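You operate a simulated robot arm through the tools that you are given. There is no shell and no other tool.

Carry out the task below with a simulated two-armed robot. There is one attempt and no reset: what you move stays moved.

JOB
Pick up the thread cone from the top of the long table with one hand, pass it to the other hand and put it on the snack cupboard top. Set down upright: thread cone.

Only the result counts: the job must be done as asked and must still hold three seconds after the hand-in. Knocking over, shifting, dropping, spilling or breaking anything else fails it.

ROBOT AND FRAMES
Two 7-joint arms with two-finger grippers on one trunk, on a base that moves. Base frame: it is fixed to the floor where the robot stands at the start and does not move with it; the origin is under the middle of the robot, x ahead of it, y to its left, z up. Lengths are in mm, angles in rad, forces in N, time in s.
The left shoulder is at the start at [60, 123, 945], the right one opposite. With the tool pointing down near the work surface each hand reaches from about 320 to 780 mm from the robot's upright axis, wherever it stands, measured 20 degrees to its own side. Places, roughly: snack cupboard top [2100, 2600, 900]. Payload 1.47 kg a hand.
The TCP of each hand is the grasp point between the finger pads, 16 mm short of the fingertips. In the tool frame z runs along the fingers and y along their closing line. The gripper opens to 87 mm; its body begins 55 mm behind the TCP.
Orientation is told as [roll, pitch, yaw] about the base's x, y, z axes, in that order, counted from this pose: with the fingers straight down and closing along the base's y, the tool's x points along the base's -x, its y along +y and its z along -z.

CONTROLS
- The arms move only by the tool jog_arm. It takes "left_deltas", "right_deltas" or both (then of equal length, played together; a hand with none holds still); each is text: rows parted by semicolons, each of 7 numbers parted by spaces: the turn, a rotation vector about the base's x, y, z in rad, then the shift along the base's x, y, z in mm, then the opening, from 0 (shut) to 1 (fully open). In form: wx wy wz dx dy dz fingers; .... A call has 1 to 20 rows; each row is the pose to reach, as a shift and turn from the pose commanded when the call began. Each row takes 0.2 s and may step no farther than 50 mm and 0.15 rad from the row before; otherwise, or with a gripper value out of range, the whole call is refused. Where a pose cannot be reached the arm comes as near as it can. A force on the tool above 40 N (or 10 N above the force at the start of the call, whichever is more), or a blocked arm, ends the call early, and 0.2 s more pass. The fingers move at their own pace (about 153 mm/s each) and stop on an object; they squeeze with about 28 N. The grip force told is the motor's: it shows also when the fingers shut on nothing. Time passes only in rows, and 0.2 s behind the last, so rows that repeat a pose let the fingers close. The reply holds the time, the measured pose of the TCP, the force on the tool along the base axes, the opening and the grip force, in the units named above and with some noise, with the torque about the TCP (base axes, N m) and any sound that the robot's microphone picked up.
- Cameras (640 x 400 px; columns grow to the right, rows downward): "scene" is now at [88.6, -3.1, 1502.4]; the picture's right is [-0.02, -1.00, 0.00], its down [-0.74, 0.02, -0.67] and it looks along [0.67, -0.02, -0.74] (base axes); focal length 259 px, centre (320, 200). "left" rides on the left gripper at [73, -12, -90] in its tool frame; the picture's right is [0.16, 0.99, 0.00], its down [-0.72, 0.12, -0.68] and it looks along [-0.67, 0.11, 0.73] (tool axes); focal length 247 px, centre (320, 200). "right" rides on the right gripper at [73, 12, -90] in its tool frame; the picture's right is [-0.16, 0.99, 0.00], its down [-0.72, -0.12, -0.68] and it looks along [-0.67, -0.11, 0.73] (tool axes); focal length 247 px, centre (320, 200). There is no depth. A picture from a camera that has moved, and an enlarged one, comes with that camera's place and axes in the base frame and with its lens.
- grab_frame(camera): a new picture of that camera. The clock stands still meanwhile.
- lift_body(by): moves the trunk up (or, below 0, down) by that many mm; the arms and the scene camera ride with it, the base frame stays. It gives what a move gives, with no picture.
- steer(legs): drives the robot by 1 to 6 legs, each [ahead, left, turn to the left] in mm, mm and rad, along the robot's own axes; the way and the turn of a leg run together, so that a leg with both is an arc; at most 1500 mm and 3.142 rad a leg. The arms and the cameras ride along, it lands a little off, and it stops where it bumps. It gives what a move gives.
- aim_head(pan, tilt): turns the head with the scene camera to pan (to the left, within 2.094 rad either way) and tilt (down, from -0.506 to 1.204), counted from straight ahead of the robot. It gives what a move gives.
- inspect(camera, box): a new picture of the part [left, top, right, bottom] of that camera's present view, enlarged. The clock stands still meanwhile.
- close_job(): hands the job in; it is judged then, once.

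Places have to be worked out from the pictures, the camera data and where the tool is seen. Open the grippers and draw the arms clear of the work before you hand the job in, unless the task says otherwise.

The tools are called after "Request:" by a JSON object that holds its "name" and its "arguments". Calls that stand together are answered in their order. jog_arm: Moves the arms, as the interface text tells. Its arguments: {"type":"object","properties":{"left_deltas":{"type":"string"},"right_deltas":{"type":"string"}},"required":[]} The other tools are called the same way: lift_body (by) moves the trunk up or down; steer (legs) drives the base; aim_head (pan, tilt) turns the head that bears the scene camera; grab_frame (camera) takes a picture; inspect (camera, box) takes an enlarged picture of a part of a camera's view; close_job () hands the job in.

At the start:

```text
t: 0.0
left_position: [469.7, 220.0, 1066.6]
left_orientation: [0.0, 0.0, 0.001]
left_wrist_force: [0.5, -0.1, 0.0]
left_ft_torque: [-0.02, 0.02, -0.01]
left_finger_gap: 87.1
left_finger_force: 0.0
right_position: [541.2, -284.2, 975.3]
right_orientation: [0.0, 0.0, -0.001]
right_wrist_force: [0.2, -0.7, -1.1]
right_ft_torque: [0.03, -0.04, 0.03]
right_finger_gap: 87.2
right_finger_force: 0.0
trunk travel left (down, up): [-100.0, 130.0]
robot x, y, heading: [-2.0, -0.2, 0.002]
head pan, tilt (commanded): [-0.024, 0.831]
```

scene: 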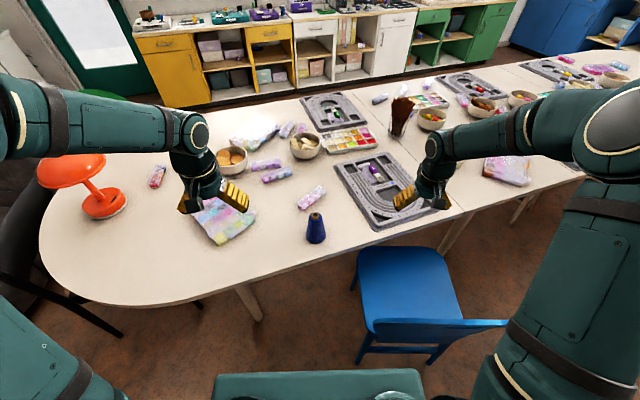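
right: 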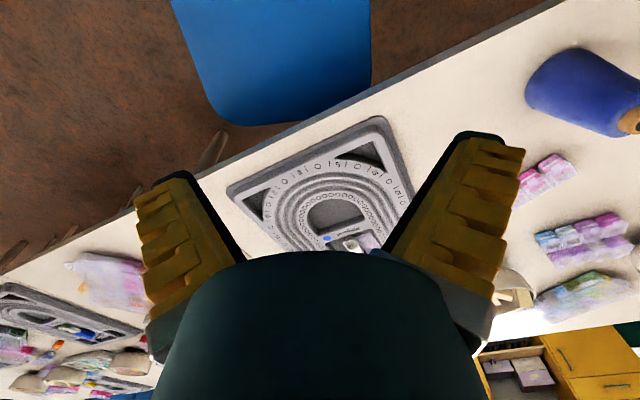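
left: 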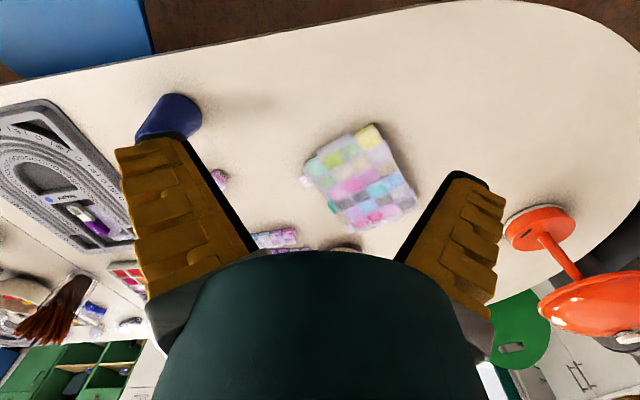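

The scene picture shows a blue cone near the table edge at about pixel (316, 228), which is probably the thread cone. I'll enlarge that part and look at it from both hands to fix its place.

Request:
{"name": "inspect", "arguments": {"camera": "scene", "box": [240, 160, 400, 260]}}

Request:
{"name": "inspect", "arguments": {"camera": "right", "box": [480, 20, 640, 120]}}

Request:
{"name": "inspect", "arguments": {"camera": "left", "box": [100, 60, 260, 160]}}

```text
4.00 times, centred on (320, 210) of scene
camera zoom: at [88.6, -3.1, 1502.4], right [-0.02, -1.0, 0.0], down [-0.74, 0.02, -0.67], along [0.67, -0.02, -0.74], focal length 1034 px, centre (320, 160)
```

zoom: 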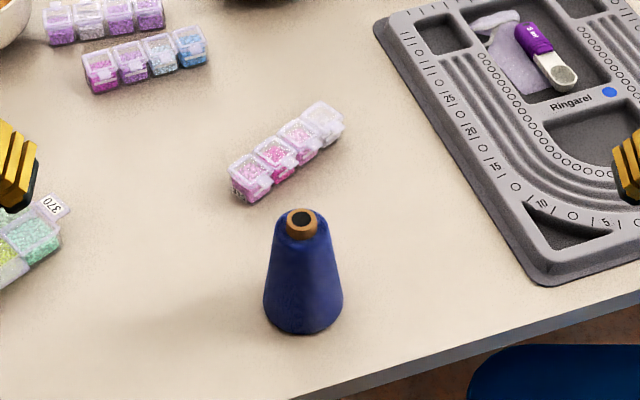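

```text
4.00 times, centred on (560, 70) of right
camera zoom: at [468.3, -273.5, 1064.5], right [0.16, 0.99, 0.0], down [0.72, -0.12, 0.68], along [0.67, -0.11, -0.73], focal length 988 px, centre (-640, 720)
```

zoom: 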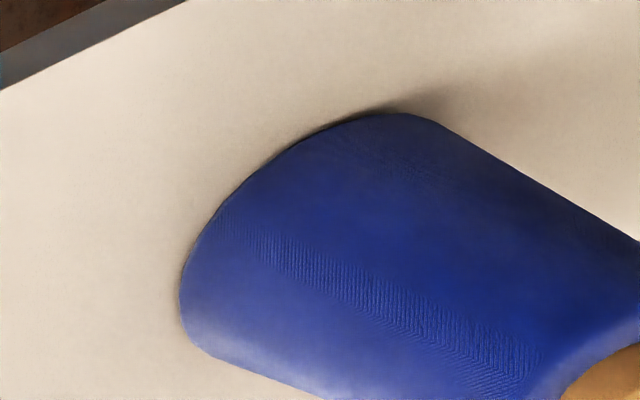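

```text
4.00 times, centred on (180, 110) of left
camera zoom: at [396.8, 209.7, 1154.8], right [-0.16, 0.99, 0.0], down [0.72, 0.12, 0.68], along [0.67, 0.11, -0.73], focal length 988 px, centre (880, 560)
```

zoom: 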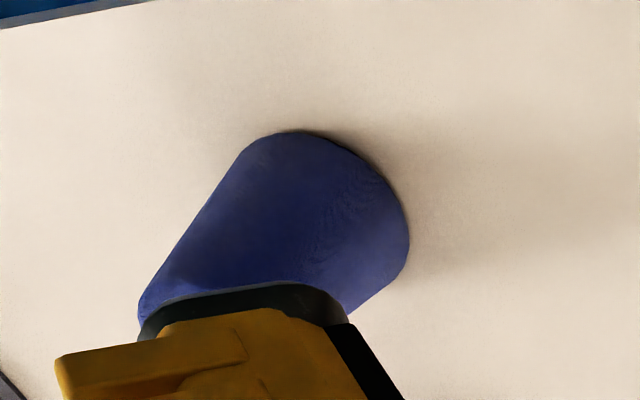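

From the three views the cone's base is near [612, -4, 735], about 70 mm wide at the base, 36 mm at the top and about 117 mm tall. Before touching anything I'll look around towards the cupboard.

Request:
{"name": "aim_head", "arguments": {"pan": 0.9, "tilt": 0.35}}

Request:
{"name": "grab_frame", "arguments": {"camera": "scene"}}

Request:
{"name": "aim_head", "arguments": {"pan": 1.5, "tilt": 0.6}}

Request:
{"name": "grab_frame", "arguments": {"camera": "scene"}}

```text
t: 1.2
left_position: [470.5, 220.6, 1066.0]
left_orientation: [0.0, -0.001, 0.0]
left_wrist_force: [-0.2, -0.4, 0.5]
left_ft_torque: [-0.01, 0.01, -0.03]
left_finger_gap: 86.9
left_finger_force: 0.1
right_position: [541.7, -284.2, 976.1]
right_orientation: [-0.001, -0.001, 0.0]
right_wrist_force: [0.7, -0.3, 0.8]
right_ft_torque: [0.02, 0.02, 0.01]
right_finger_gap: 86.8
right_finger_force: 0.1
trunk travel left (down, up): [-100.0, 130.0]
robot x, y, heading: [0.4, -0.4, -0.004]
head pan, tilt (commanded): [0.901, 0.351]
```

```text
taken
camera scene: at [67.4, 71.7, 1544.5], right [0.78, -0.62, 0.0], down [-0.21, -0.27, -0.94], along [0.58, 0.74, -0.34], focal length 259 px, centre (320, 200)
```

scene: 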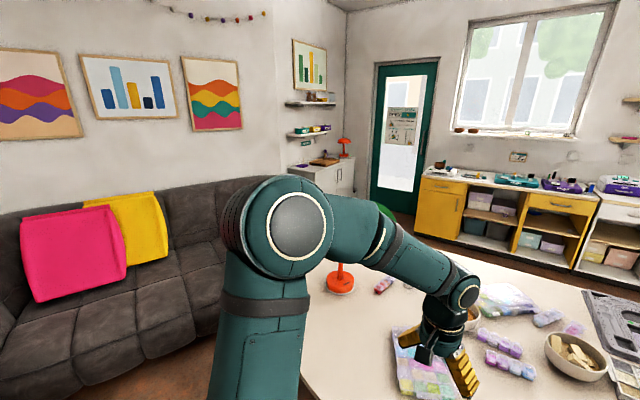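

```text
t: 2.2
left_position: [468.5, 219.8, 1065.1]
left_orientation: [0.0, 0.001, 0.001]
left_wrist_force: [-1.0, 0.0, 0.7]
left_ft_torque: [0.02, 0.02, 0.02]
left_finger_gap: 86.9
left_finger_force: 0.1
right_position: [541.8, -284.5, 975.9]
right_orientation: [-0.001, -0.001, 0.001]
right_wrist_force: [0.6, 0.1, 0.7]
right_ft_torque: [0.02, 0.0, -0.03]
right_finger_gap: 87.0
right_finger_force: 0.0
trunk travel left (down, up): [-100.0, 130.0]
robot x, y, heading: [0.9, 0.7, -0.001]
head pan, tilt (commanded): [1.499, 0.6]
```

```text
taken
camera scene: at [15.9, 86.9, 1521.8], right [1.0, -0.07, 0.0], down [-0.04, -0.56, -0.83], along [0.06, 0.82, -0.56], focal length 259 px, centre (320, 200)
```

scene: 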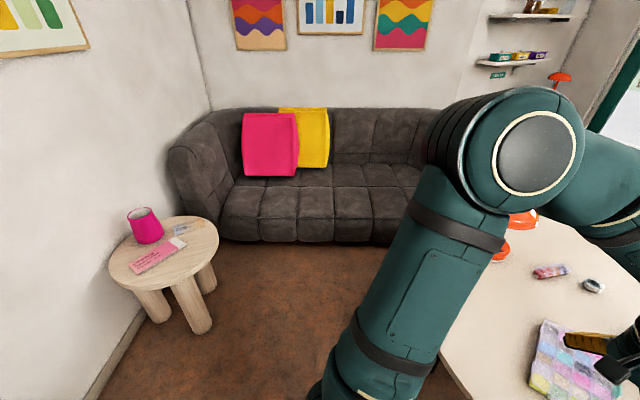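

The white cupboard with a board and a lamp around pixel (330, 170) matches the place given for the snack cupboard. I'll turn the head back toward it and enlarge that region.

Request:
{"name": "aim_head", "arguments": {"pan": 0.85, "tilt": 0.3}}

Request:
{"name": "inspect", "arguments": {"camera": "scene", "box": [260, 100, 420, 200]}}

Request:
{"name": "aim_head", "arguments": {"pan": 0.6, "tilt": 0.9}}

Request:
{"name": "grab_frame", "arguments": {"camera": "scene"}}

Request:
{"name": "aim_head", "arguments": {"pan": 2.0, "tilt": 0.9}}

Request:
{"name": "grab_frame", "arguments": {"camera": "scene"}}

Request:
{"name": "aim_head", "arguments": {"pan": -0.8, "tilt": 0.9}}

Request:
{"name": "grab_frame", "arguments": {"camera": "scene"}}

```text
t: 3.2
left_position: [470.6, 220.1, 1065.6]
left_orientation: [-0.001, 0.001, -0.001]
left_wrist_force: [0.5, -0.1, 0.3]
left_ft_torque: [-0.02, -0.03, 0.04]
left_finger_gap: 87.1
left_finger_force: 0.0
right_position: [540.6, -285.4, 975.3]
right_orientation: [-0.001, -0.002, 0.001]
right_wrist_force: [-0.1, 0.2, 0.0]
right_ft_torque: [0.0, -0.01, 0.01]
right_finger_gap: 86.9
right_finger_force: 0.0
trunk travel left (down, up): [-100.0, 130.0]
robot x, y, heading: [-0.5, 3.1, -0.005]
head pan, tilt (commanded): [0.85, 0.3]
```

```text
4.00 times, centred on (340, 150) of scene
camera zoom: at [71.1, 69.0, 1549.3], right [0.75, -0.66, 0.0], down [-0.2, -0.22, -0.96], along [0.63, 0.72, -0.3], focal length 1034 px, centre (240, 400)
```

zoom: 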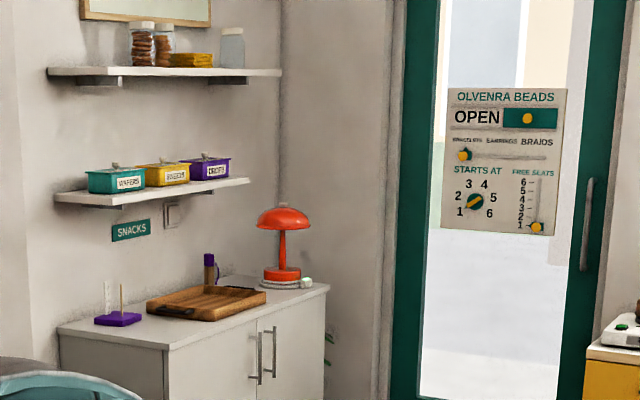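

```text
t: 4.2
left_position: [469.4, 221.0, 1066.1]
left_orientation: [0.001, 0.0, 0.0]
left_wrist_force: [-0.2, 0.1, -0.5]
left_ft_torque: [0.0, -0.01, 0.01]
left_finger_gap: 87.2
left_finger_force: 0.1
right_position: [542.0, -285.3, 974.5]
right_orientation: [0.001, -0.001, 0.0]
right_wrist_force: [-0.4, 0.3, 0.6]
right_ft_torque: [-0.02, 0.03, 0.02]
right_finger_gap: 87.1
right_finger_force: 0.2
trunk travel left (down, up): [-100.0, 130.0]
robot x, y, heading: [-3.0, 1.0, -0.004]
head pan, tilt (commanded): [0.6, 0.901]
```

```text
taken
camera scene: at [71.8, 41.5, 1497.1], right [0.57, -0.82, 0.0], down [-0.65, -0.44, -0.62], along [0.51, 0.35, -0.78], focal length 259 px, centre (320, 200)
```

scene: 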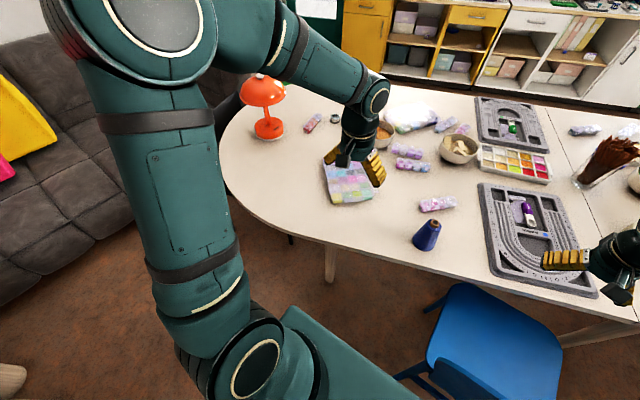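

```text
t: 5.8
left_position: [469.3, 220.6, 1066.6]
left_orientation: [0.0, 0.0, 0.0]
left_wrist_force: [-1.0, 0.8, 0.8]
left_ft_torque: [0.02, -0.01, 0.02]
left_finger_gap: 86.8
left_finger_force: 0.1
right_position: [542.6, -284.3, 975.9]
right_orientation: [0.0, 0.0, 0.0]
right_wrist_force: [0.0, -0.4, 0.2]
right_ft_torque: [-0.01, -0.01, 0.01]
right_finger_gap: 86.8
right_finger_force: 0.1
trunk travel left (down, up): [-100.0, 130.0]
robot x, y, heading: [2.4, 3.1, -0.004]
head pan, tilt (commanded): [2.0, 0.901]
```

```text
taken
camera scene: at [-21.9, 67.5, 1497.0], right [0.91, 0.42, 0.0], down [0.33, -0.71, -0.62], along [-0.26, 0.56, -0.78], focal length 259 px, centre (320, 200)
```

scene: 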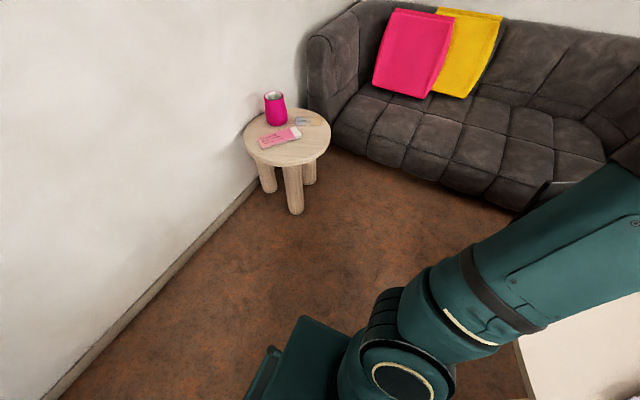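

```text
t: 8.2
left_position: [469.4, 220.7, 1065.7]
left_orientation: [0.001, 0.001, 0.0]
left_wrist_force: [0.8, -0.3, 0.6]
left_ft_torque: [-0.01, -0.01, -0.04]
left_finger_gap: 87.2
left_finger_force: 0.0
right_position: [542.4, -284.8, 974.7]
right_orientation: [0.0, 0.0, 0.0]
right_wrist_force: [0.8, 0.3, -0.2]
right_ft_torque: [-0.01, 0.0, 0.0]
right_finger_gap: 86.7
right_finger_force: 0.1
trunk travel left (down, up): [-100.0, 130.0]
robot x, y, heading: [3.2, 0.1, -0.0]
head pan, tilt (commanded): [-0.799, 0.901]
```

```text
taken
camera scene: at [62.2, -55.3, 1497.0], right [-0.72, -0.7, 0.0], down [-0.55, 0.56, -0.62], along [0.43, -0.45, -0.78], focal length 259 px, centre (320, 200)
```

scene: 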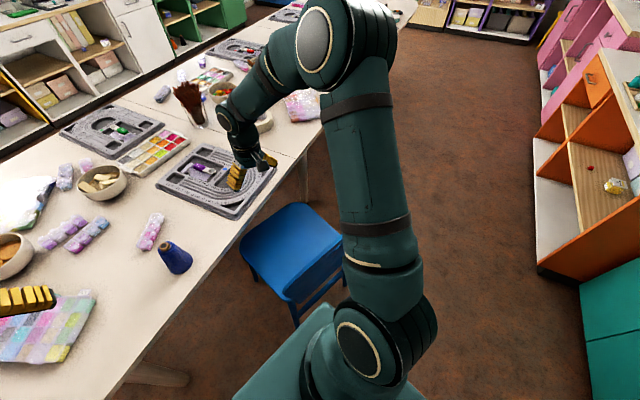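

The cupboard top carries a tray, a lamp and small items. The table is turned about 20° to my frame, and a blue chair stands close at my right front, with open floor behind me. I'll back off 100 mm so the arm has room for a low, slanted grasp, and look down at the cone again.

Request:
{"name": "steer", "arguments": {"legs": [[-100, 0, 0]]}}

Request:
{"name": "aim_head", "arguments": {"pan": 0.0, "tilt": 0.8}}

Request:
{"name": "grab_frame", "arguments": {"camera": "scene"}}

```text
t: 9.4
left_position: [368.3, 220.5, 1065.8]
left_orientation: [0.0, -0.003, 0.001]
left_wrist_force: [-0.4, 0.4, 0.3]
left_ft_torque: [0.04, -0.04, 0.01]
left_finger_gap: 86.9
left_finger_force: 0.0
right_position: [441.0, -284.4, 976.1]
right_orientation: [0.001, -0.002, 0.0]
right_wrist_force: [-0.1, -0.4, 0.8]
right_ft_torque: [0.0, 0.0, -0.02]
right_finger_gap: 87.2
right_finger_force: 0.0
trunk travel left (down, up): [-100.0, 130.0]
robot x, y, heading: [-101.2, 1.6, 0.004]
head pan, tilt (commanded): [-0.799, 0.901]
```

```text
t: 10.5
left_position: [369.1, 220.8, 1065.2]
left_orientation: [0.001, 0.001, -0.002]
left_wrist_force: [-0.3, -0.6, 1.4]
left_ft_torque: [0.0, -0.01, 0.01]
left_finger_gap: 87.0
left_finger_force: 0.0
right_position: [441.0, -283.8, 975.4]
right_orientation: [0.001, -0.001, 0.0]
right_wrist_force: [0.6, -0.5, 0.2]
right_ft_torque: [-0.01, -0.02, -0.03]
right_finger_gap: 87.0
right_finger_force: 0.0
trunk travel left (down, up): [-100.0, 130.0]
robot x, y, heading: [-99.5, 2.0, 0.002]
head pan, tilt (commanded): [0.0, 0.799]
```

```text
taken
camera scene: at [-9.8, -1.2, 1504.9], right [0.0, -1.0, 0.0], down [-0.72, 0.0, -0.7], along [0.7, 0.0, -0.72], focal length 259 px, centre (320, 200)
```

scene: 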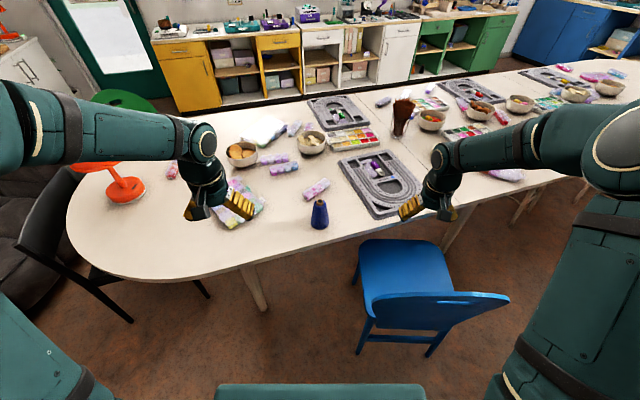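

A black chair stands at the table's left end, so I'll survey the route carefully later. First I'll enlarge the cone from this new viewpoint to refine its place.

Request:
{"name": "inspect", "arguments": {"camera": "scene", "box": [256, 170, 384, 250]}}

Request:
{"name": "inspect", "arguments": {"camera": "scene", "box": [0, 100, 256, 340]}}

Request:
{"name": "grab_frame", "arguments": {"camera": "right"}}

Request:
{"name": "grab_frame", "arguments": {"camera": "left"}}

```text
5.00 times, centred on (320, 210) of scene
camera zoom: at [-9.8, -1.2, 1504.9], right [0.0, -1.0, 0.0], down [-0.72, 0.0, -0.7], along [0.7, 0.0, -0.72], focal length 1293 px, centre (320, 150)
```

zoom: 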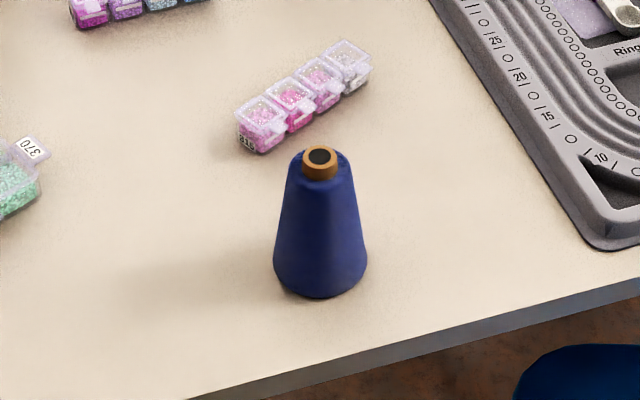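

```text
1.67 times, centred on (128, 220) of scene
camera zoom: at [-9.8, -1.2, 1504.9], right [0.0, -1.0, 0.0], down [-0.72, 0.0, -0.7], along [0.7, 0.0, -0.72], focal length 431 px, centre (640, 167)
```

zoom: 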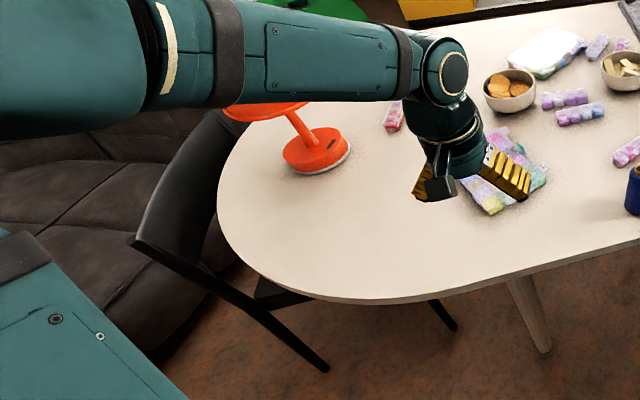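

```text
taken
camera right: at [368.6, -273.2, 1064.5], right [0.16, 0.99, 0.0], down [0.72, -0.12, 0.68], along [0.67, -0.11, -0.73], focal length 247 px, centre (320, 200)
```

right: 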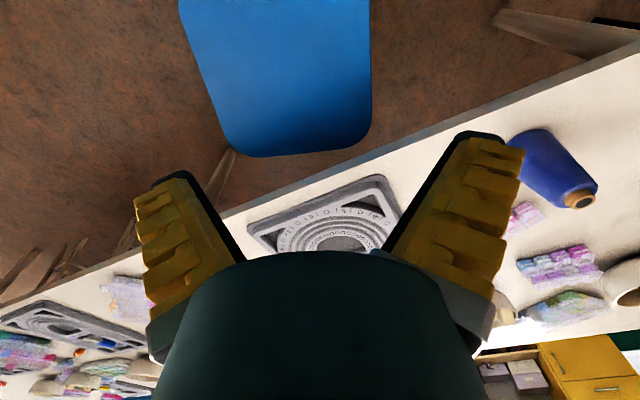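

```text
taken
camera left: at [296.7, 210.0, 1154.8], right [-0.16, 0.99, 0.0], down [0.72, 0.12, 0.68], along [0.67, 0.11, -0.73], focal length 247 px, centre (320, 200)
```

left: 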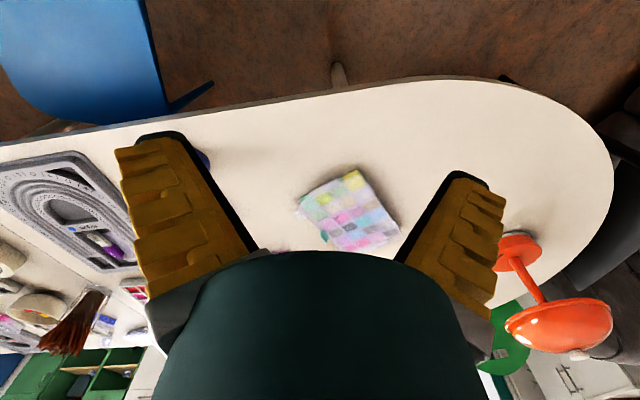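

Two viewpoints agree: the cone's base centre is near [618, 0], the table top at z≈735, the base about 71 mm across, the cone about 118 mm tall. I'll tilt the left hand forward to about 60° from vertical while bringing it in front of the cone, still high and back.

Request:
{"name": "jog_arm", "arguments": {"left_deltas": "0 -0.13 0 8 -20 -10 1; 0 -0.26 0 16 -40 -25 1; 0 -0.39 0 24 -60 -40 1; 0 -0.52 0 32 -80 -55 1; 0 -0.65 0 40 -100 -75 1; 0 -0.78 0 48 -120 -95 1; 0 -0.91 0 56 -140 -115 1; 0 -1.05 0 61 -160 -135 1"}}

Request:
{"name": "grab_frame", "arguments": {"camera": "left"}}

Request:
{"name": "grab_frame", "arguments": {"camera": "scene"}}

```text
t: 12.3
left_position: [431.8, 59.3, 931.0]
left_orientation: [-0.007, -1.054, 0.004]
left_wrist_force: [0.1, 0.1, 0.3]
left_ft_torque: [-0.01, -0.01, 0.01]
left_finger_gap: 87.1
left_finger_force: 0.1
right_position: [442.8, -285.3, 975.2]
right_orientation: [-0.001, 0.001, 0.0]
right_wrist_force: [0.2, 0.2, -0.2]
right_ft_torque: [0.01, -0.01, 0.0]
right_finger_gap: 87.1
right_finger_force: 0.0
trunk travel left (down, up): [-100.0, 130.0]
robot x, y, heading: [-98.5, 1.4, 0.0]
head pan, tilt (commanded): [0.0, 0.799]
```

```text
taken
camera left: at [317.7, 49.0, 910.9], right [-0.08, 0.99, -0.14], down [-0.23, 0.12, 0.97], along [0.97, 0.11, 0.22], focal length 247 px, centre (320, 200)
```

left: 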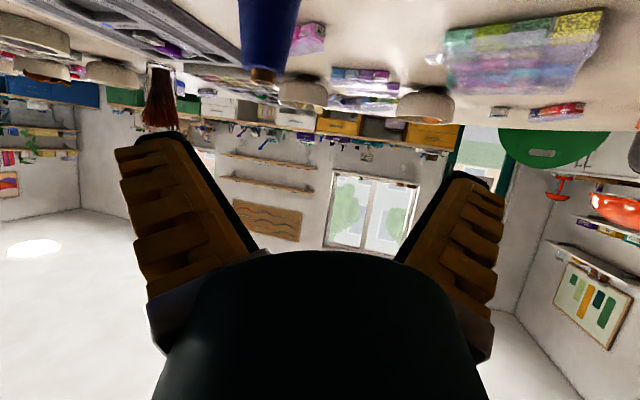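

```text
taken
camera scene: at [-8.8, -1.6, 1504.8], right [0.0, -1.0, 0.0], down [-0.72, 0.0, -0.7], along [0.7, 0.0, -0.72], focal length 259 px, centre (320, 200)
```

scene: 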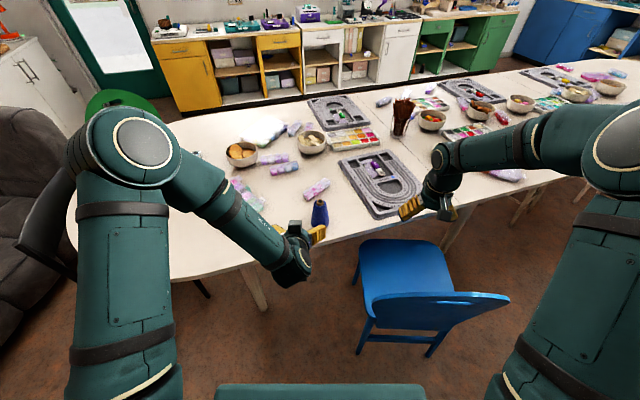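

The tilt was reached and the cone is ahead of the hand. I'll bring the hand down to grasp height, still about 150 mm short of the cone and in front of the table edge.

Request:
{"name": "jog_arm", "arguments": {"left_deltas": "0 0 0 0 -15 -20 1; 0 0 0 0 -30 -45 1; 0 0 0 10 -45 -75 1; 0 0 0 20 -60 -105 1; 0 0 0 30 -60 -130 1; 0 0 0 38 -60 -151 1"}}

Request:
{"name": "grab_frame", "arguments": {"camera": "left"}}

Request:
{"name": "grab_frame", "arguments": {"camera": "scene"}}

Request:
{"name": "grab_frame", "arguments": {"camera": "right"}}

```text
t: 13.7
left_position: [468.4, 0.2, 778.0]
left_orientation: [-0.003, -1.049, 0.002]
left_wrist_force: [0.0, 0.5, -0.5]
left_ft_torque: [0.01, 0.03, -0.02]
left_finger_gap: 86.7
left_finger_force: 0.1
right_position: [442.2, -284.1, 976.0]
right_orientation: [0.001, 0.0, 0.0]
right_wrist_force: [0.0, -0.3, -0.9]
right_ft_torque: [0.01, 0.0, -0.01]
right_finger_gap: 86.8
right_finger_force: 0.1
trunk travel left (down, up): [-100.0, 130.0]
robot x, y, heading: [-99.8, -0.1, 0.001]
head pan, tilt (commanded): [0.0, 0.799]
```

```text
taken
camera left: at [354.9, -10.0, 759.2], right [-0.08, 0.99, -0.14], down [-0.23, 0.12, 0.97], along [0.97, 0.11, 0.22], focal length 247 px, centre (320, 200)
```

left: 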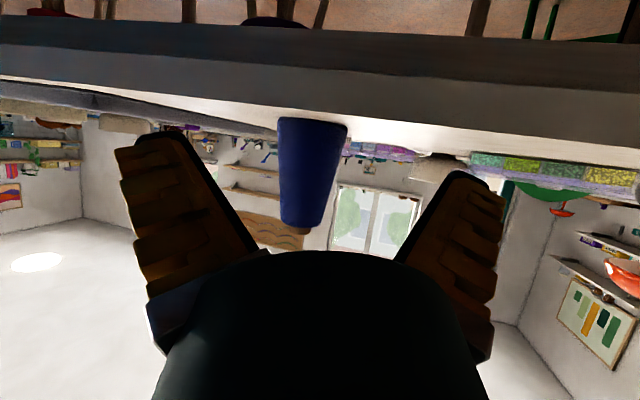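

```text
taken
camera scene: at [-9.6, -1.2, 1504.9], right [0.0, -1.0, 0.0], down [-0.72, 0.0, -0.7], along [0.7, 0.0, -0.72], focal length 259 px, centre (320, 200)
```

scene: 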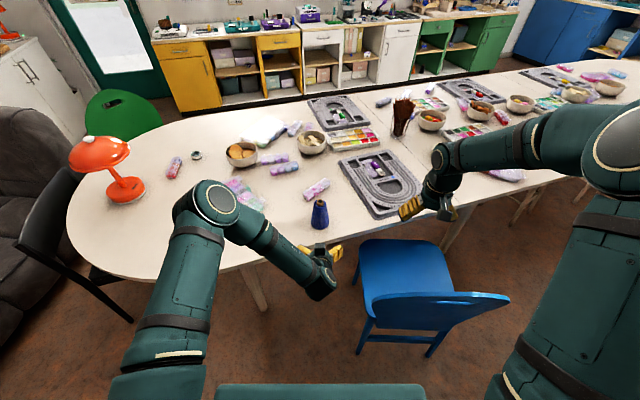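

```text
taken
camera right: at [368.7, -273.2, 1064.5], right [0.16, 0.99, 0.0], down [0.72, -0.12, 0.68], along [0.67, -0.11, -0.73], focal length 247 px, centre (320, 200)
```

right: 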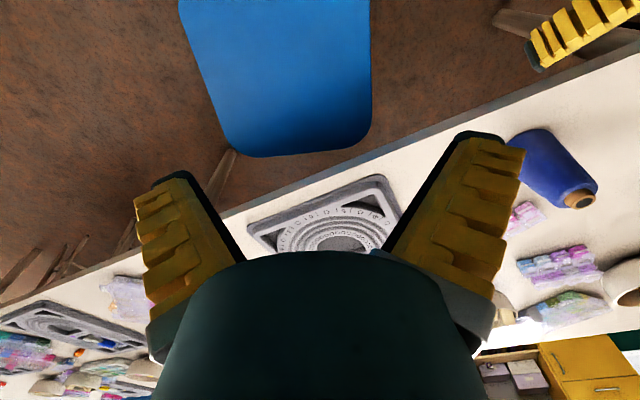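

The left camera puts the cone base at y≈0 and z≈737, aligned with the hand's centre line. I'll move forward 100 mm with the fingers open and check again.

Request:
{"name": "jog_arm", "arguments": {"left_deltas": "0 0 0 25 0 0 1; 0 0 0 50 0 0 1; 0 0 0 75 0 0 1; 0 0 0 100 0 0 1"}}

Request:
{"name": "grab_frame", "arguments": {"camera": "left"}}

Request:
{"name": "inspect", "arguments": {"camera": "scene", "box": [240, 170, 400, 270]}}

```text
t: 14.7
left_position: [568.8, 0.8, 779.4]
left_orientation: [-0.002, -1.052, 0.002]
left_wrist_force: [0.2, -0.9, 0.5]
left_ft_torque: [0.0, -0.02, 0.01]
left_finger_gap: 87.1
left_finger_force: 0.1
right_position: [442.0, -284.8, 975.8]
right_orientation: [0.001, 0.0, 0.0]
right_wrist_force: [0.2, 0.1, -0.4]
right_ft_torque: [0.03, 0.03, 0.04]
right_finger_gap: 87.3
right_finger_force: 0.2
trunk travel left (down, up): [-100.0, 130.0]
robot x, y, heading: [-97.3, 1.4, -0.001]
head pan, tilt (commanded): [0.0, 0.799]
```

```text
taken
camera left: at [454.4, -10.1, 760.2], right [-0.08, 0.99, -0.14], down [-0.23, 0.12, 0.97], along [0.97, 0.11, 0.22], focal length 247 px, centre (320, 200)
```

left: 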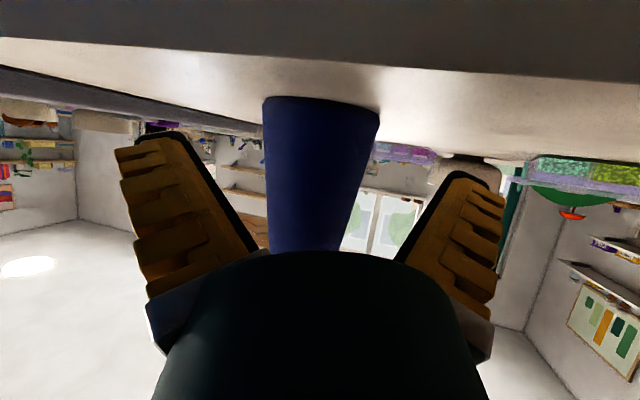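

```text
4.00 times, centred on (320, 220) of scene
camera zoom: at [-9.6, -1.2, 1504.9], right [0.0, -1.0, 0.0], down [-0.72, 0.0, -0.7], along [0.7, 0.0, -0.72], focal length 1034 px, centre (320, 120)
```

zoom: 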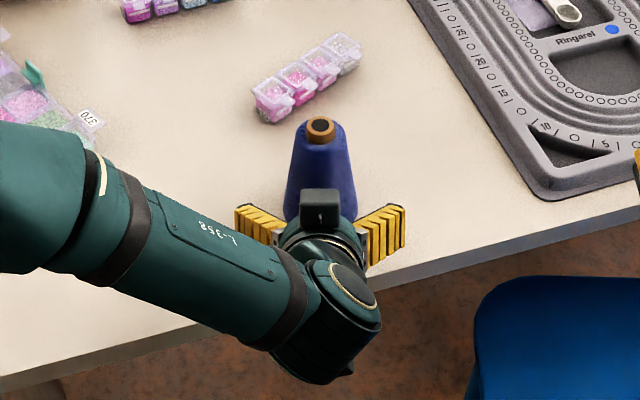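

The hand straddles the cone's front. I want to see how far the black block on top of the gripper is from the cone, so I'll enlarge it further and look at it with the right hand's camera too.

Request:
{"name": "inspect", "arguments": {"camera": "scene", "box": [288, 190, 352, 230]}}

Request:
{"name": "inspect", "arguments": {"camera": "scene", "box": [400, 140, 480, 230]}}

Request:
{"name": "inspect", "arguments": {"camera": "right", "box": [480, 0, 640, 220]}}

```text
10.00 times, centred on (320, 210) of scene
camera zoom: at [-9.6, -1.2, 1504.9], right [0.0, -1.0, 0.0], down [-0.72, 0.0, -0.7], along [0.7, 0.0, -0.72], focal length 2586 px, centre (320, 100)
```

zoom: 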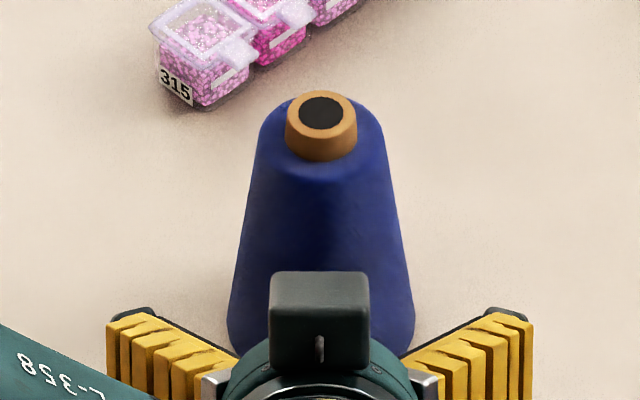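

```text
4.44 times, centred on (440, 185) of scene
camera zoom: at [-9.6, -1.2, 1504.9], right [0.0, -1.0, 0.0], down [-0.72, 0.0, -0.7], along [0.7, 0.0, -0.72], focal length 1149 px, centre (-213, 267)
```

zoom: 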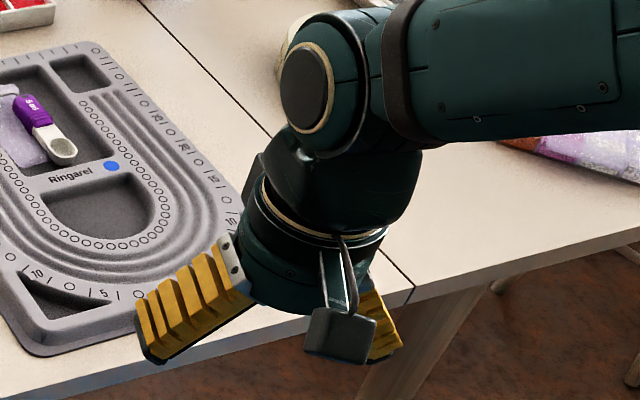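

```text
1.82 times, centred on (560, 110) of right
camera zoom: at [368.7, -273.2, 1064.5], right [0.16, 0.99, 0.0], down [0.72, -0.12, 0.68], along [0.67, -0.11, -0.73], focal length 449 px, centre (-116, 364)
```

zoom: 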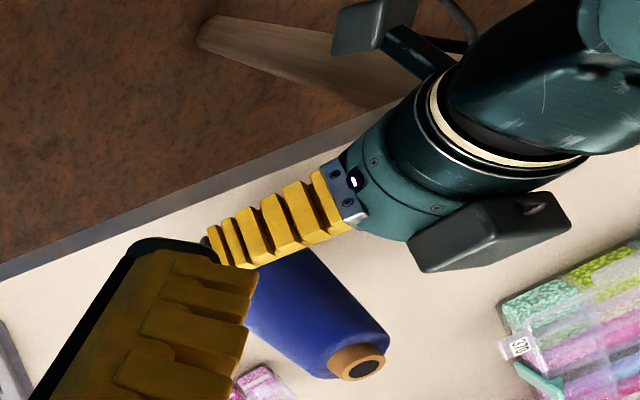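

The right-hand view shows the gripper shape clearly: a box on its far side and the camera on a bracket below, both clear of the cone. Gripping a little higher, at about 66 mm on the cone and above its centre of mass, will hold it steadier. I'll raise 24 mm and then move in over the cone.

Request:
{"name": "jog_arm", "arguments": {"left_deltas": "0 0 0 0 0 12 1; 0 0 0 0 0 24 1; 0 0 0 15 0 24 1; 0 0 0 30 0 24 1; 0 0 0 49 0 24 1"}}

Request:
{"name": "inspect", "arguments": {"camera": "scene", "box": [272, 170, 368, 230]}}

Request:
{"name": "inspect", "arguments": {"camera": "right", "box": [480, 0, 640, 220]}}

Request:
{"name": "grab_frame", "arguments": {"camera": "left"}}

```text
t: 15.9
left_position: [618.2, 1.5, 804.7]
left_orientation: [-0.001, -1.05, 0.002]
left_wrist_force: [-0.3, -1.3, -0.8]
left_ft_torque: [-0.01, 0.0, 0.0]
left_finger_gap: 86.9
left_finger_force: 0.1
right_position: [441.3, -284.4, 975.5]
right_orientation: [0.001, 0.0, 0.001]
right_wrist_force: [0.4, -0.7, 0.8]
right_ft_torque: [0.02, 0.02, -0.01]
right_finger_gap: 87.0
right_finger_force: 0.1
trunk travel left (down, up): [-100.0, 130.0]
robot x, y, heading: [-103.9, -2.5, 0.0]
head pan, tilt (commanded): [0.0, 0.799]
```

```text
6.67 times, centred on (320, 200) of scene
camera zoom: at [-9.5, -1.2, 1504.9], right [0.0, -1.0, 0.0], down [-0.72, 0.0, -0.7], along [0.7, 0.0, -0.72], focal length 1724 px, centre (320, 200)
```

zoom: 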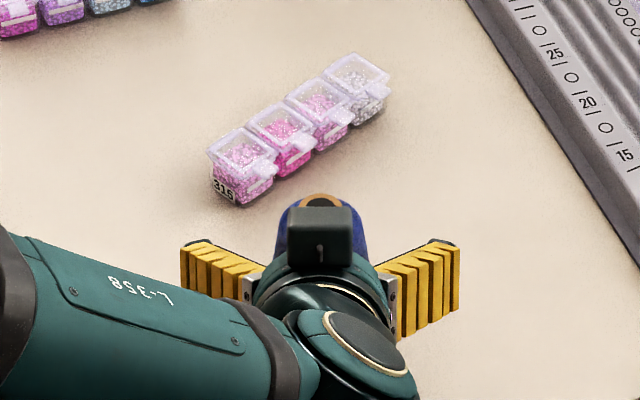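

```text
1.82 times, centred on (560, 110) of right
camera zoom: at [368.8, -273.2, 1064.4], right [0.16, 0.99, 0.0], down [0.72, -0.12, 0.68], along [0.67, -0.11, -0.73], focal length 449 px, centre (-116, 364)
```

zoom: 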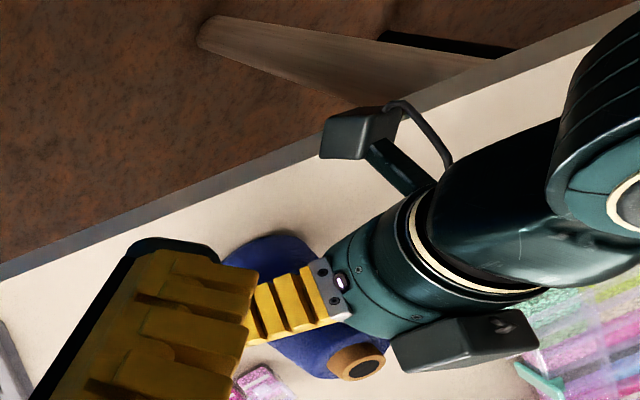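

```text
taken
camera left: at [503.7, -10.2, 784.8], right [-0.08, 0.99, -0.14], down [-0.23, 0.12, 0.97], along [0.97, 0.11, 0.22], focal length 247 px, centre (320, 200)
```

left: 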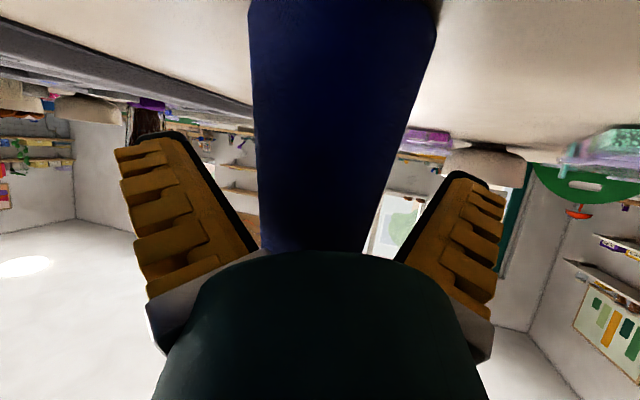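

The cone sits between the fingers, centred, with no contact force showing. I'll close the left gripper.

Request:
{"name": "jog_arm", "arguments": {"left_deltas": "0 0 0 0 0 0 0; 0 0 0 0 0 0 0; 0 0 0 0 0 0 0; 0 0 0 0 0 0 0"}}

Request:
{"name": "inspect", "arguments": {"camera": "right", "box": [480, 0, 640, 220]}}

Request:
{"name": "grab_frame", "arguments": {"camera": "left"}}

```text
t: 16.9
left_position: [617.5, -0.1, 803.9]
left_orientation: [-0.001, -1.051, 0.001]
left_wrist_force: [1.1, -0.5, 1.9]
left_ft_torque: [-0.07, 0.07, 0.04]
left_finger_gap: 53.1
left_finger_force: 28.0
right_position: [441.1, -284.4, 975.0]
right_orientation: [-0.002, 0.0, 0.0]
right_wrist_force: [-0.8, -0.2, 0.4]
right_ft_torque: [0.0, 0.02, 0.01]
right_finger_gap: 87.1
right_finger_force: 0.1
trunk travel left (down, up): [-100.0, 130.0]
robot x, y, heading: [-95.7, 0.2, -0.002]
head pan, tilt (commanded): [0.0, 0.799]
```

```text
1.82 times, centred on (560, 110) of right
camera zoom: at [368.5, -273.2, 1064.6], right [0.16, 0.99, 0.0], down [0.72, -0.12, 0.68], along [0.67, -0.11, -0.73], focal length 449 px, centre (-116, 364)
```

zoom: 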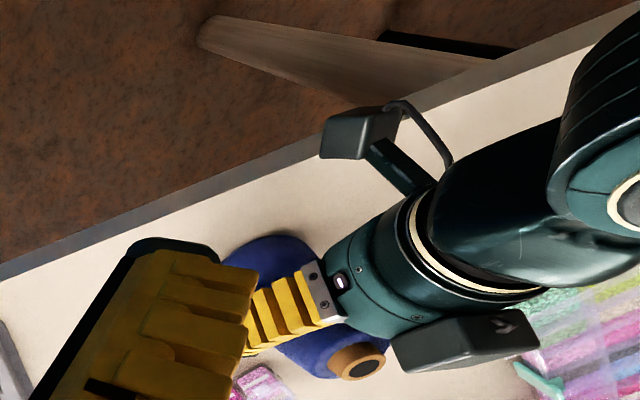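

```text
taken
camera left: at [503.3, -10.2, 785.1], right [-0.08, 0.99, -0.14], down [-0.23, 0.12, 0.97], along [0.97, 0.11, 0.22], focal length 247 px, centre (320, 200)
```

left: 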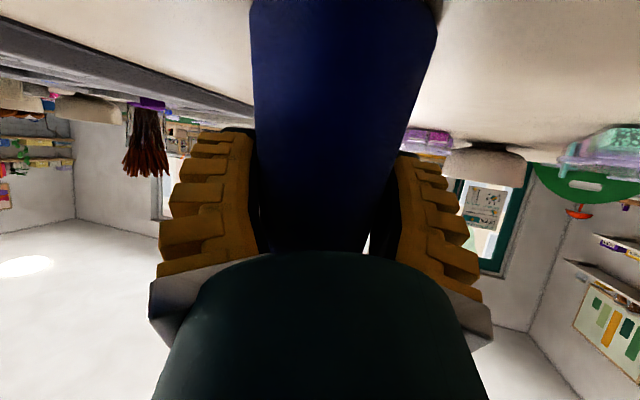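

The fingers stopped at 53 mm with 28 N, so the cone is held. I'll lift slowly by 40 mm and check that it stays upright.

Request:
{"name": "jog_arm", "arguments": {"left_deltas": "0 0 0 0 0 5 0; 0 0 0 0 0 10 0; 0 0 0 0 0 20 0; 0 0 0 0 0 30 0; 0 0 0 0 0 40 0; 0 0 0 0 0 40 0"}}

Request:
{"name": "grab_frame", "arguments": {"camera": "left"}}

Request:
{"name": "inspect", "arguments": {"camera": "right", "box": [480, 0, 640, 220]}}

```text
t: 18.3
left_position: [618.1, 0.3, 844.3]
left_orientation: [0.0, -1.051, 0.002]
left_wrist_force: [0.0, 0.4, -1.5]
left_ft_torque: [0.02, -0.02, -0.01]
left_finger_gap: 53.3
left_finger_force: 28.1
right_position: [442.0, -284.3, 975.4]
right_orientation: [0.0, 0.0, 0.0]
right_wrist_force: [-0.1, -0.4, 0.7]
right_ft_torque: [0.0, 0.02, 0.0]
right_finger_gap: 86.6
right_finger_force: 0.0
trunk travel left (down, up): [-100.0, 130.0]
robot x, y, heading: [-99.7, -0.6, -0.001]
head pan, tilt (commanded): [0.0, 0.799]
```

```text
taken
camera left: at [504.5, -9.8, 824.5], right [-0.08, 0.99, -0.14], down [-0.23, 0.12, 0.97], along [0.97, 0.11, 0.22], focal length 247 px, centre (320, 200)
```

left: 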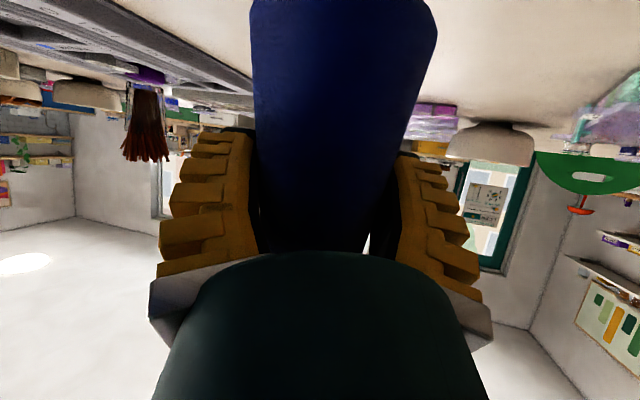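

```text
1.82 times, centred on (560, 110) of right
camera zoom: at [368.7, -273.2, 1064.5], right [0.16, 0.99, 0.0], down [0.72, -0.12, 0.68], along [0.67, -0.11, -0.73], focal length 449 px, centre (-116, 364)
```

zoom: 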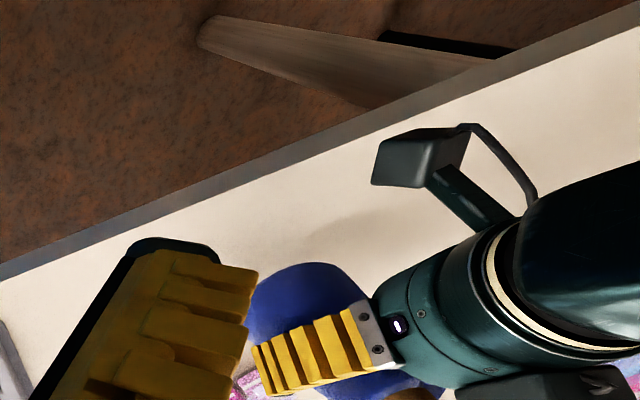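

The cone rose with the hand and its view in the left camera is unchanged, so the grip is stable. I'll lift a bit more and draw it back for the hand-over, while moving the right hand to a high standby beside it with a slight forward lean.

Request:
{"name": "jog_arm", "arguments": {"left_deltas": "0 0 0 -10 0 12 0; 0 0 0 -20 0 24 0; 0 0 0 -30 0 36 0; 0 0 0 -44 0 48 0; 0 0 0 -58 0 56 0; 0 0 0 -58 0 56 0", "right_deltas": "0 0.05 0 15 0 20 1; 0 0.1 0 35 0 40 1; 0 0.15 0 60 0 60 1; 0 0.2 0 85 0 80 1; 0 0.2 0 105 20 95 1; 0 0.2 0 119 40 105 1"}}

Request:
{"name": "grab_frame", "arguments": {"camera": "scene"}}

Request:
{"name": "grab_frame", "arguments": {"camera": "right"}}

Request:
{"name": "grab_frame", "arguments": {"camera": "left"}}

```text
t: 19.7
left_position: [560.5, 0.2, 900.2]
left_orientation: [-0.001, -1.05, 0.002]
left_wrist_force: [-0.6, 0.3, -1.3]
left_ft_torque: [-0.03, 0.0, 0.0]
left_finger_gap: 53.2
left_finger_force: 27.7
right_position: [559.1, -243.8, 1081.2]
right_orientation: [-0.002, 0.2, 0.0]
right_wrist_force: [0.7, -0.3, -1.1]
right_ft_torque: [-0.01, 0.04, 0.0]
right_finger_gap: 87.1
right_finger_force: 0.0
trunk travel left (down, up): [-100.0, 130.0]
robot x, y, heading: [-97.4, -2.2, -0.003]
head pan, tilt (commanded): [0.0, 0.799]
```

```text
taken
camera scene: at [-9.1, -0.8, 1504.9], right [0.0, -1.0, 0.0], down [-0.72, 0.0, -0.7], along [0.7, 0.0, -0.72], focal length 259 px, centre (320, 200)
```

scene: 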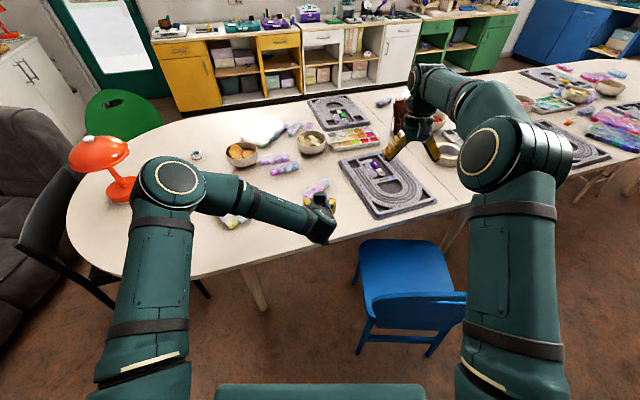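

```text
taken
camera right: at [506.3, -232.9, 1181.9], right [0.15, 0.99, -0.03], down [0.85, -0.12, 0.52], along [0.51, -0.11, -0.85], focal length 247 px, centre (320, 200)
```

right: 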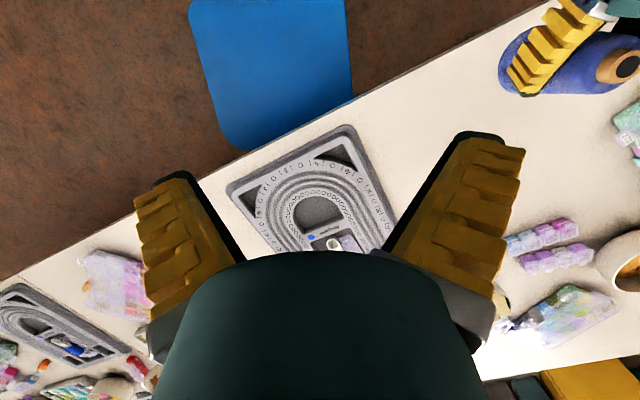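

```text
taken
camera left: at [445.8, -9.6, 880.2], right [-0.08, 0.99, -0.14], down [-0.23, 0.12, 0.97], along [0.97, 0.11, 0.22], focal length 247 px, centre (320, 200)
```

left: 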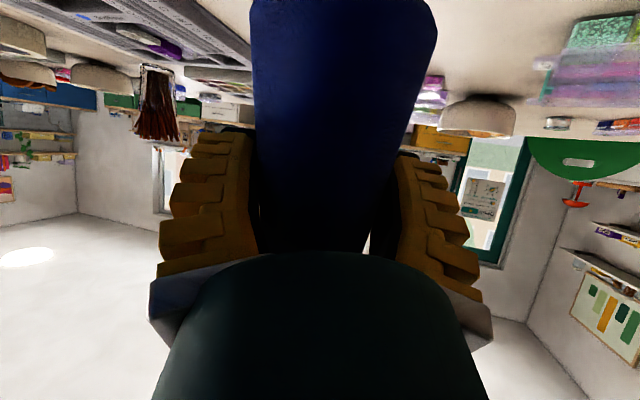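

Both arms are well separated. I'll slide the right hand across at this height until it is directly above the cone, then look.

Request:
{"name": "jog_arm", "arguments": {"right_deltas": "0 0 0 0 35 0 1; 0 0 0 0 70 0 1; 0 0 0 0 105 0 1; 0 0 0 0 140 0 1; 0 0 0 0 175 0 1; 0 0 0 0 210 0 1; 0 0 0 0 244 0 1; 0 0 0 0 244 0 1"}}

Request:
{"name": "grab_frame", "arguments": {"camera": "right"}}

Request:
{"name": "grab_frame", "arguments": {"camera": "scene"}}

```text
t: 21.5
left_position: [559.1, -0.2, 899.8]
left_orientation: [0.0, -1.052, -0.001]
left_wrist_force: [0.5, -0.1, -1.4]
left_ft_torque: [0.01, 0.01, -0.02]
left_finger_gap: 52.8
left_finger_force: 28.1
right_position: [561.6, -0.4, 1080.0]
right_orientation: [0.0, 0.2, 0.0]
right_wrist_force: [0.3, 0.1, -0.3]
right_ft_torque: [0.0, 0.01, 0.02]
right_finger_gap: 87.0
right_finger_force: 0.0
trunk travel left (down, up): [-100.0, 130.0]
robot x, y, heading: [-98.7, 1.4, 0.0]
head pan, tilt (commanded): [0.0, 0.799]
```

```text
taken
camera right: at [507.5, 11.5, 1181.8], right [0.15, 0.99, -0.03], down [0.84, -0.12, 0.52], along [0.51, -0.11, -0.85], focal length 247 px, centre (320, 200)
```

right: 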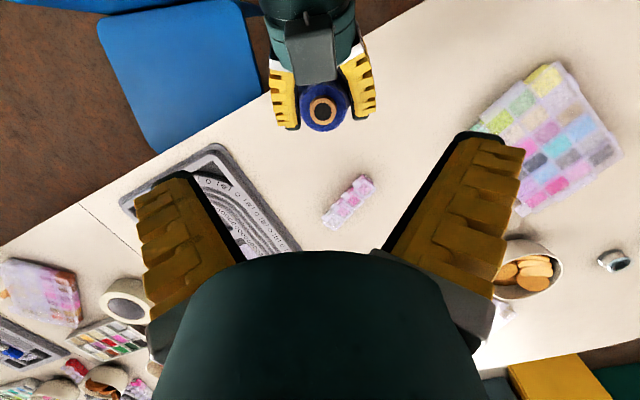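

```text
taken
camera scene: at [-9.8, -1.7, 1504.9], right [0.0, -1.0, 0.0], down [-0.72, 0.0, -0.7], along [0.7, 0.0, -0.72], focal length 259 px, centre (320, 200)
```

scene: 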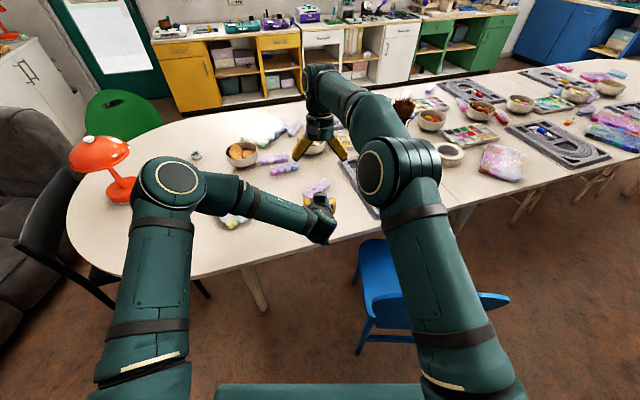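

The right camera sees the tube top at about [555, -1, 953], directly under the right hand. I'll descend 85 mm first and check clearances.

Request:
{"name": "jog_arm", "arguments": {"right_deltas": "0 0 0 -1 0 -20 1; 0 0 0 -2 0 -40 1; 0 0 0 -3 0 -60 1; 0 0 0 -3 0 -85 1; 0 0 0 -3 0 -85 1"}}

Request:
{"name": "grab_frame", "arguments": {"camera": "right"}}

Request:
{"name": "inspect", "arguments": {"camera": "scene", "box": [240, 50, 480, 250]}}

Request:
{"name": "grab_frame", "arguments": {"camera": "left"}}

```text
t: 22.7
left_position: [559.8, 0.4, 901.2]
left_orientation: [-0.001, -1.051, 0.001]
left_wrist_force: [-0.3, 0.6, -1.2]
left_ft_torque: [-0.02, -0.01, 0.01]
left_finger_gap: 52.8
left_finger_force: 27.8
right_position: [558.0, -0.2, 995.7]
right_orientation: [-0.001, 0.199, 0.001]
right_wrist_force: [0.9, 0.5, -0.4]
right_ft_torque: [0.0, -0.03, 0.0]
right_finger_gap: 87.0
right_finger_force: 0.1
trunk travel left (down, up): [-100.0, 130.0]
robot x, y, heading: [-96.3, -3.6, -0.004]
head pan, tilt (commanded): [0.0, 0.799]
```

```text
taken
camera right: at [503.9, 11.1, 1096.9], right [0.15, 0.99, -0.03], down [0.84, -0.12, 0.52], along [0.51, -0.11, -0.85], focal length 247 px, centre (320, 200)
```

right: 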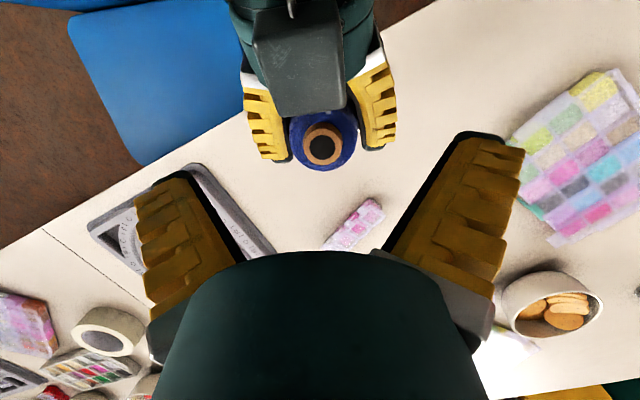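

```text
2.00 times, centred on (360, 150) of scene
camera zoom: at [-9.9, -1.2, 1505.0], right [0.0, -1.0, 0.0], down [-0.72, 0.0, -0.7], along [0.7, 0.0, -0.72], focal length 517 px, centre (240, 300)
```

zoom: 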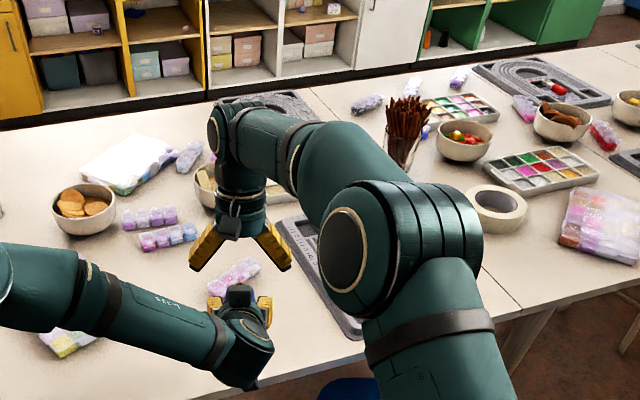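

```text
taken
camera left: at [445.4, -10.0, 880.4], right [-0.08, 0.99, -0.14], down [-0.23, 0.12, 0.97], along [0.97, 0.11, 0.22], focal length 247 px, centre (320, 200)
```

left: 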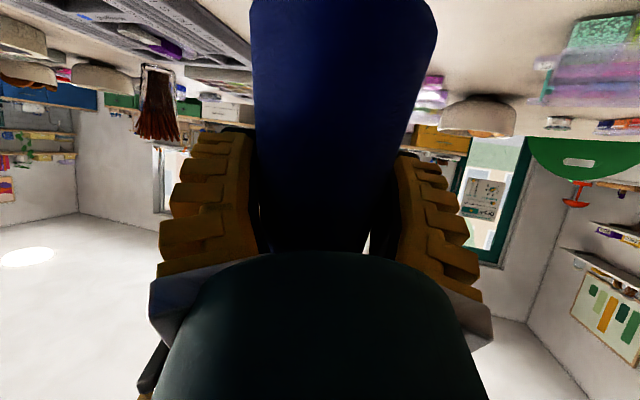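

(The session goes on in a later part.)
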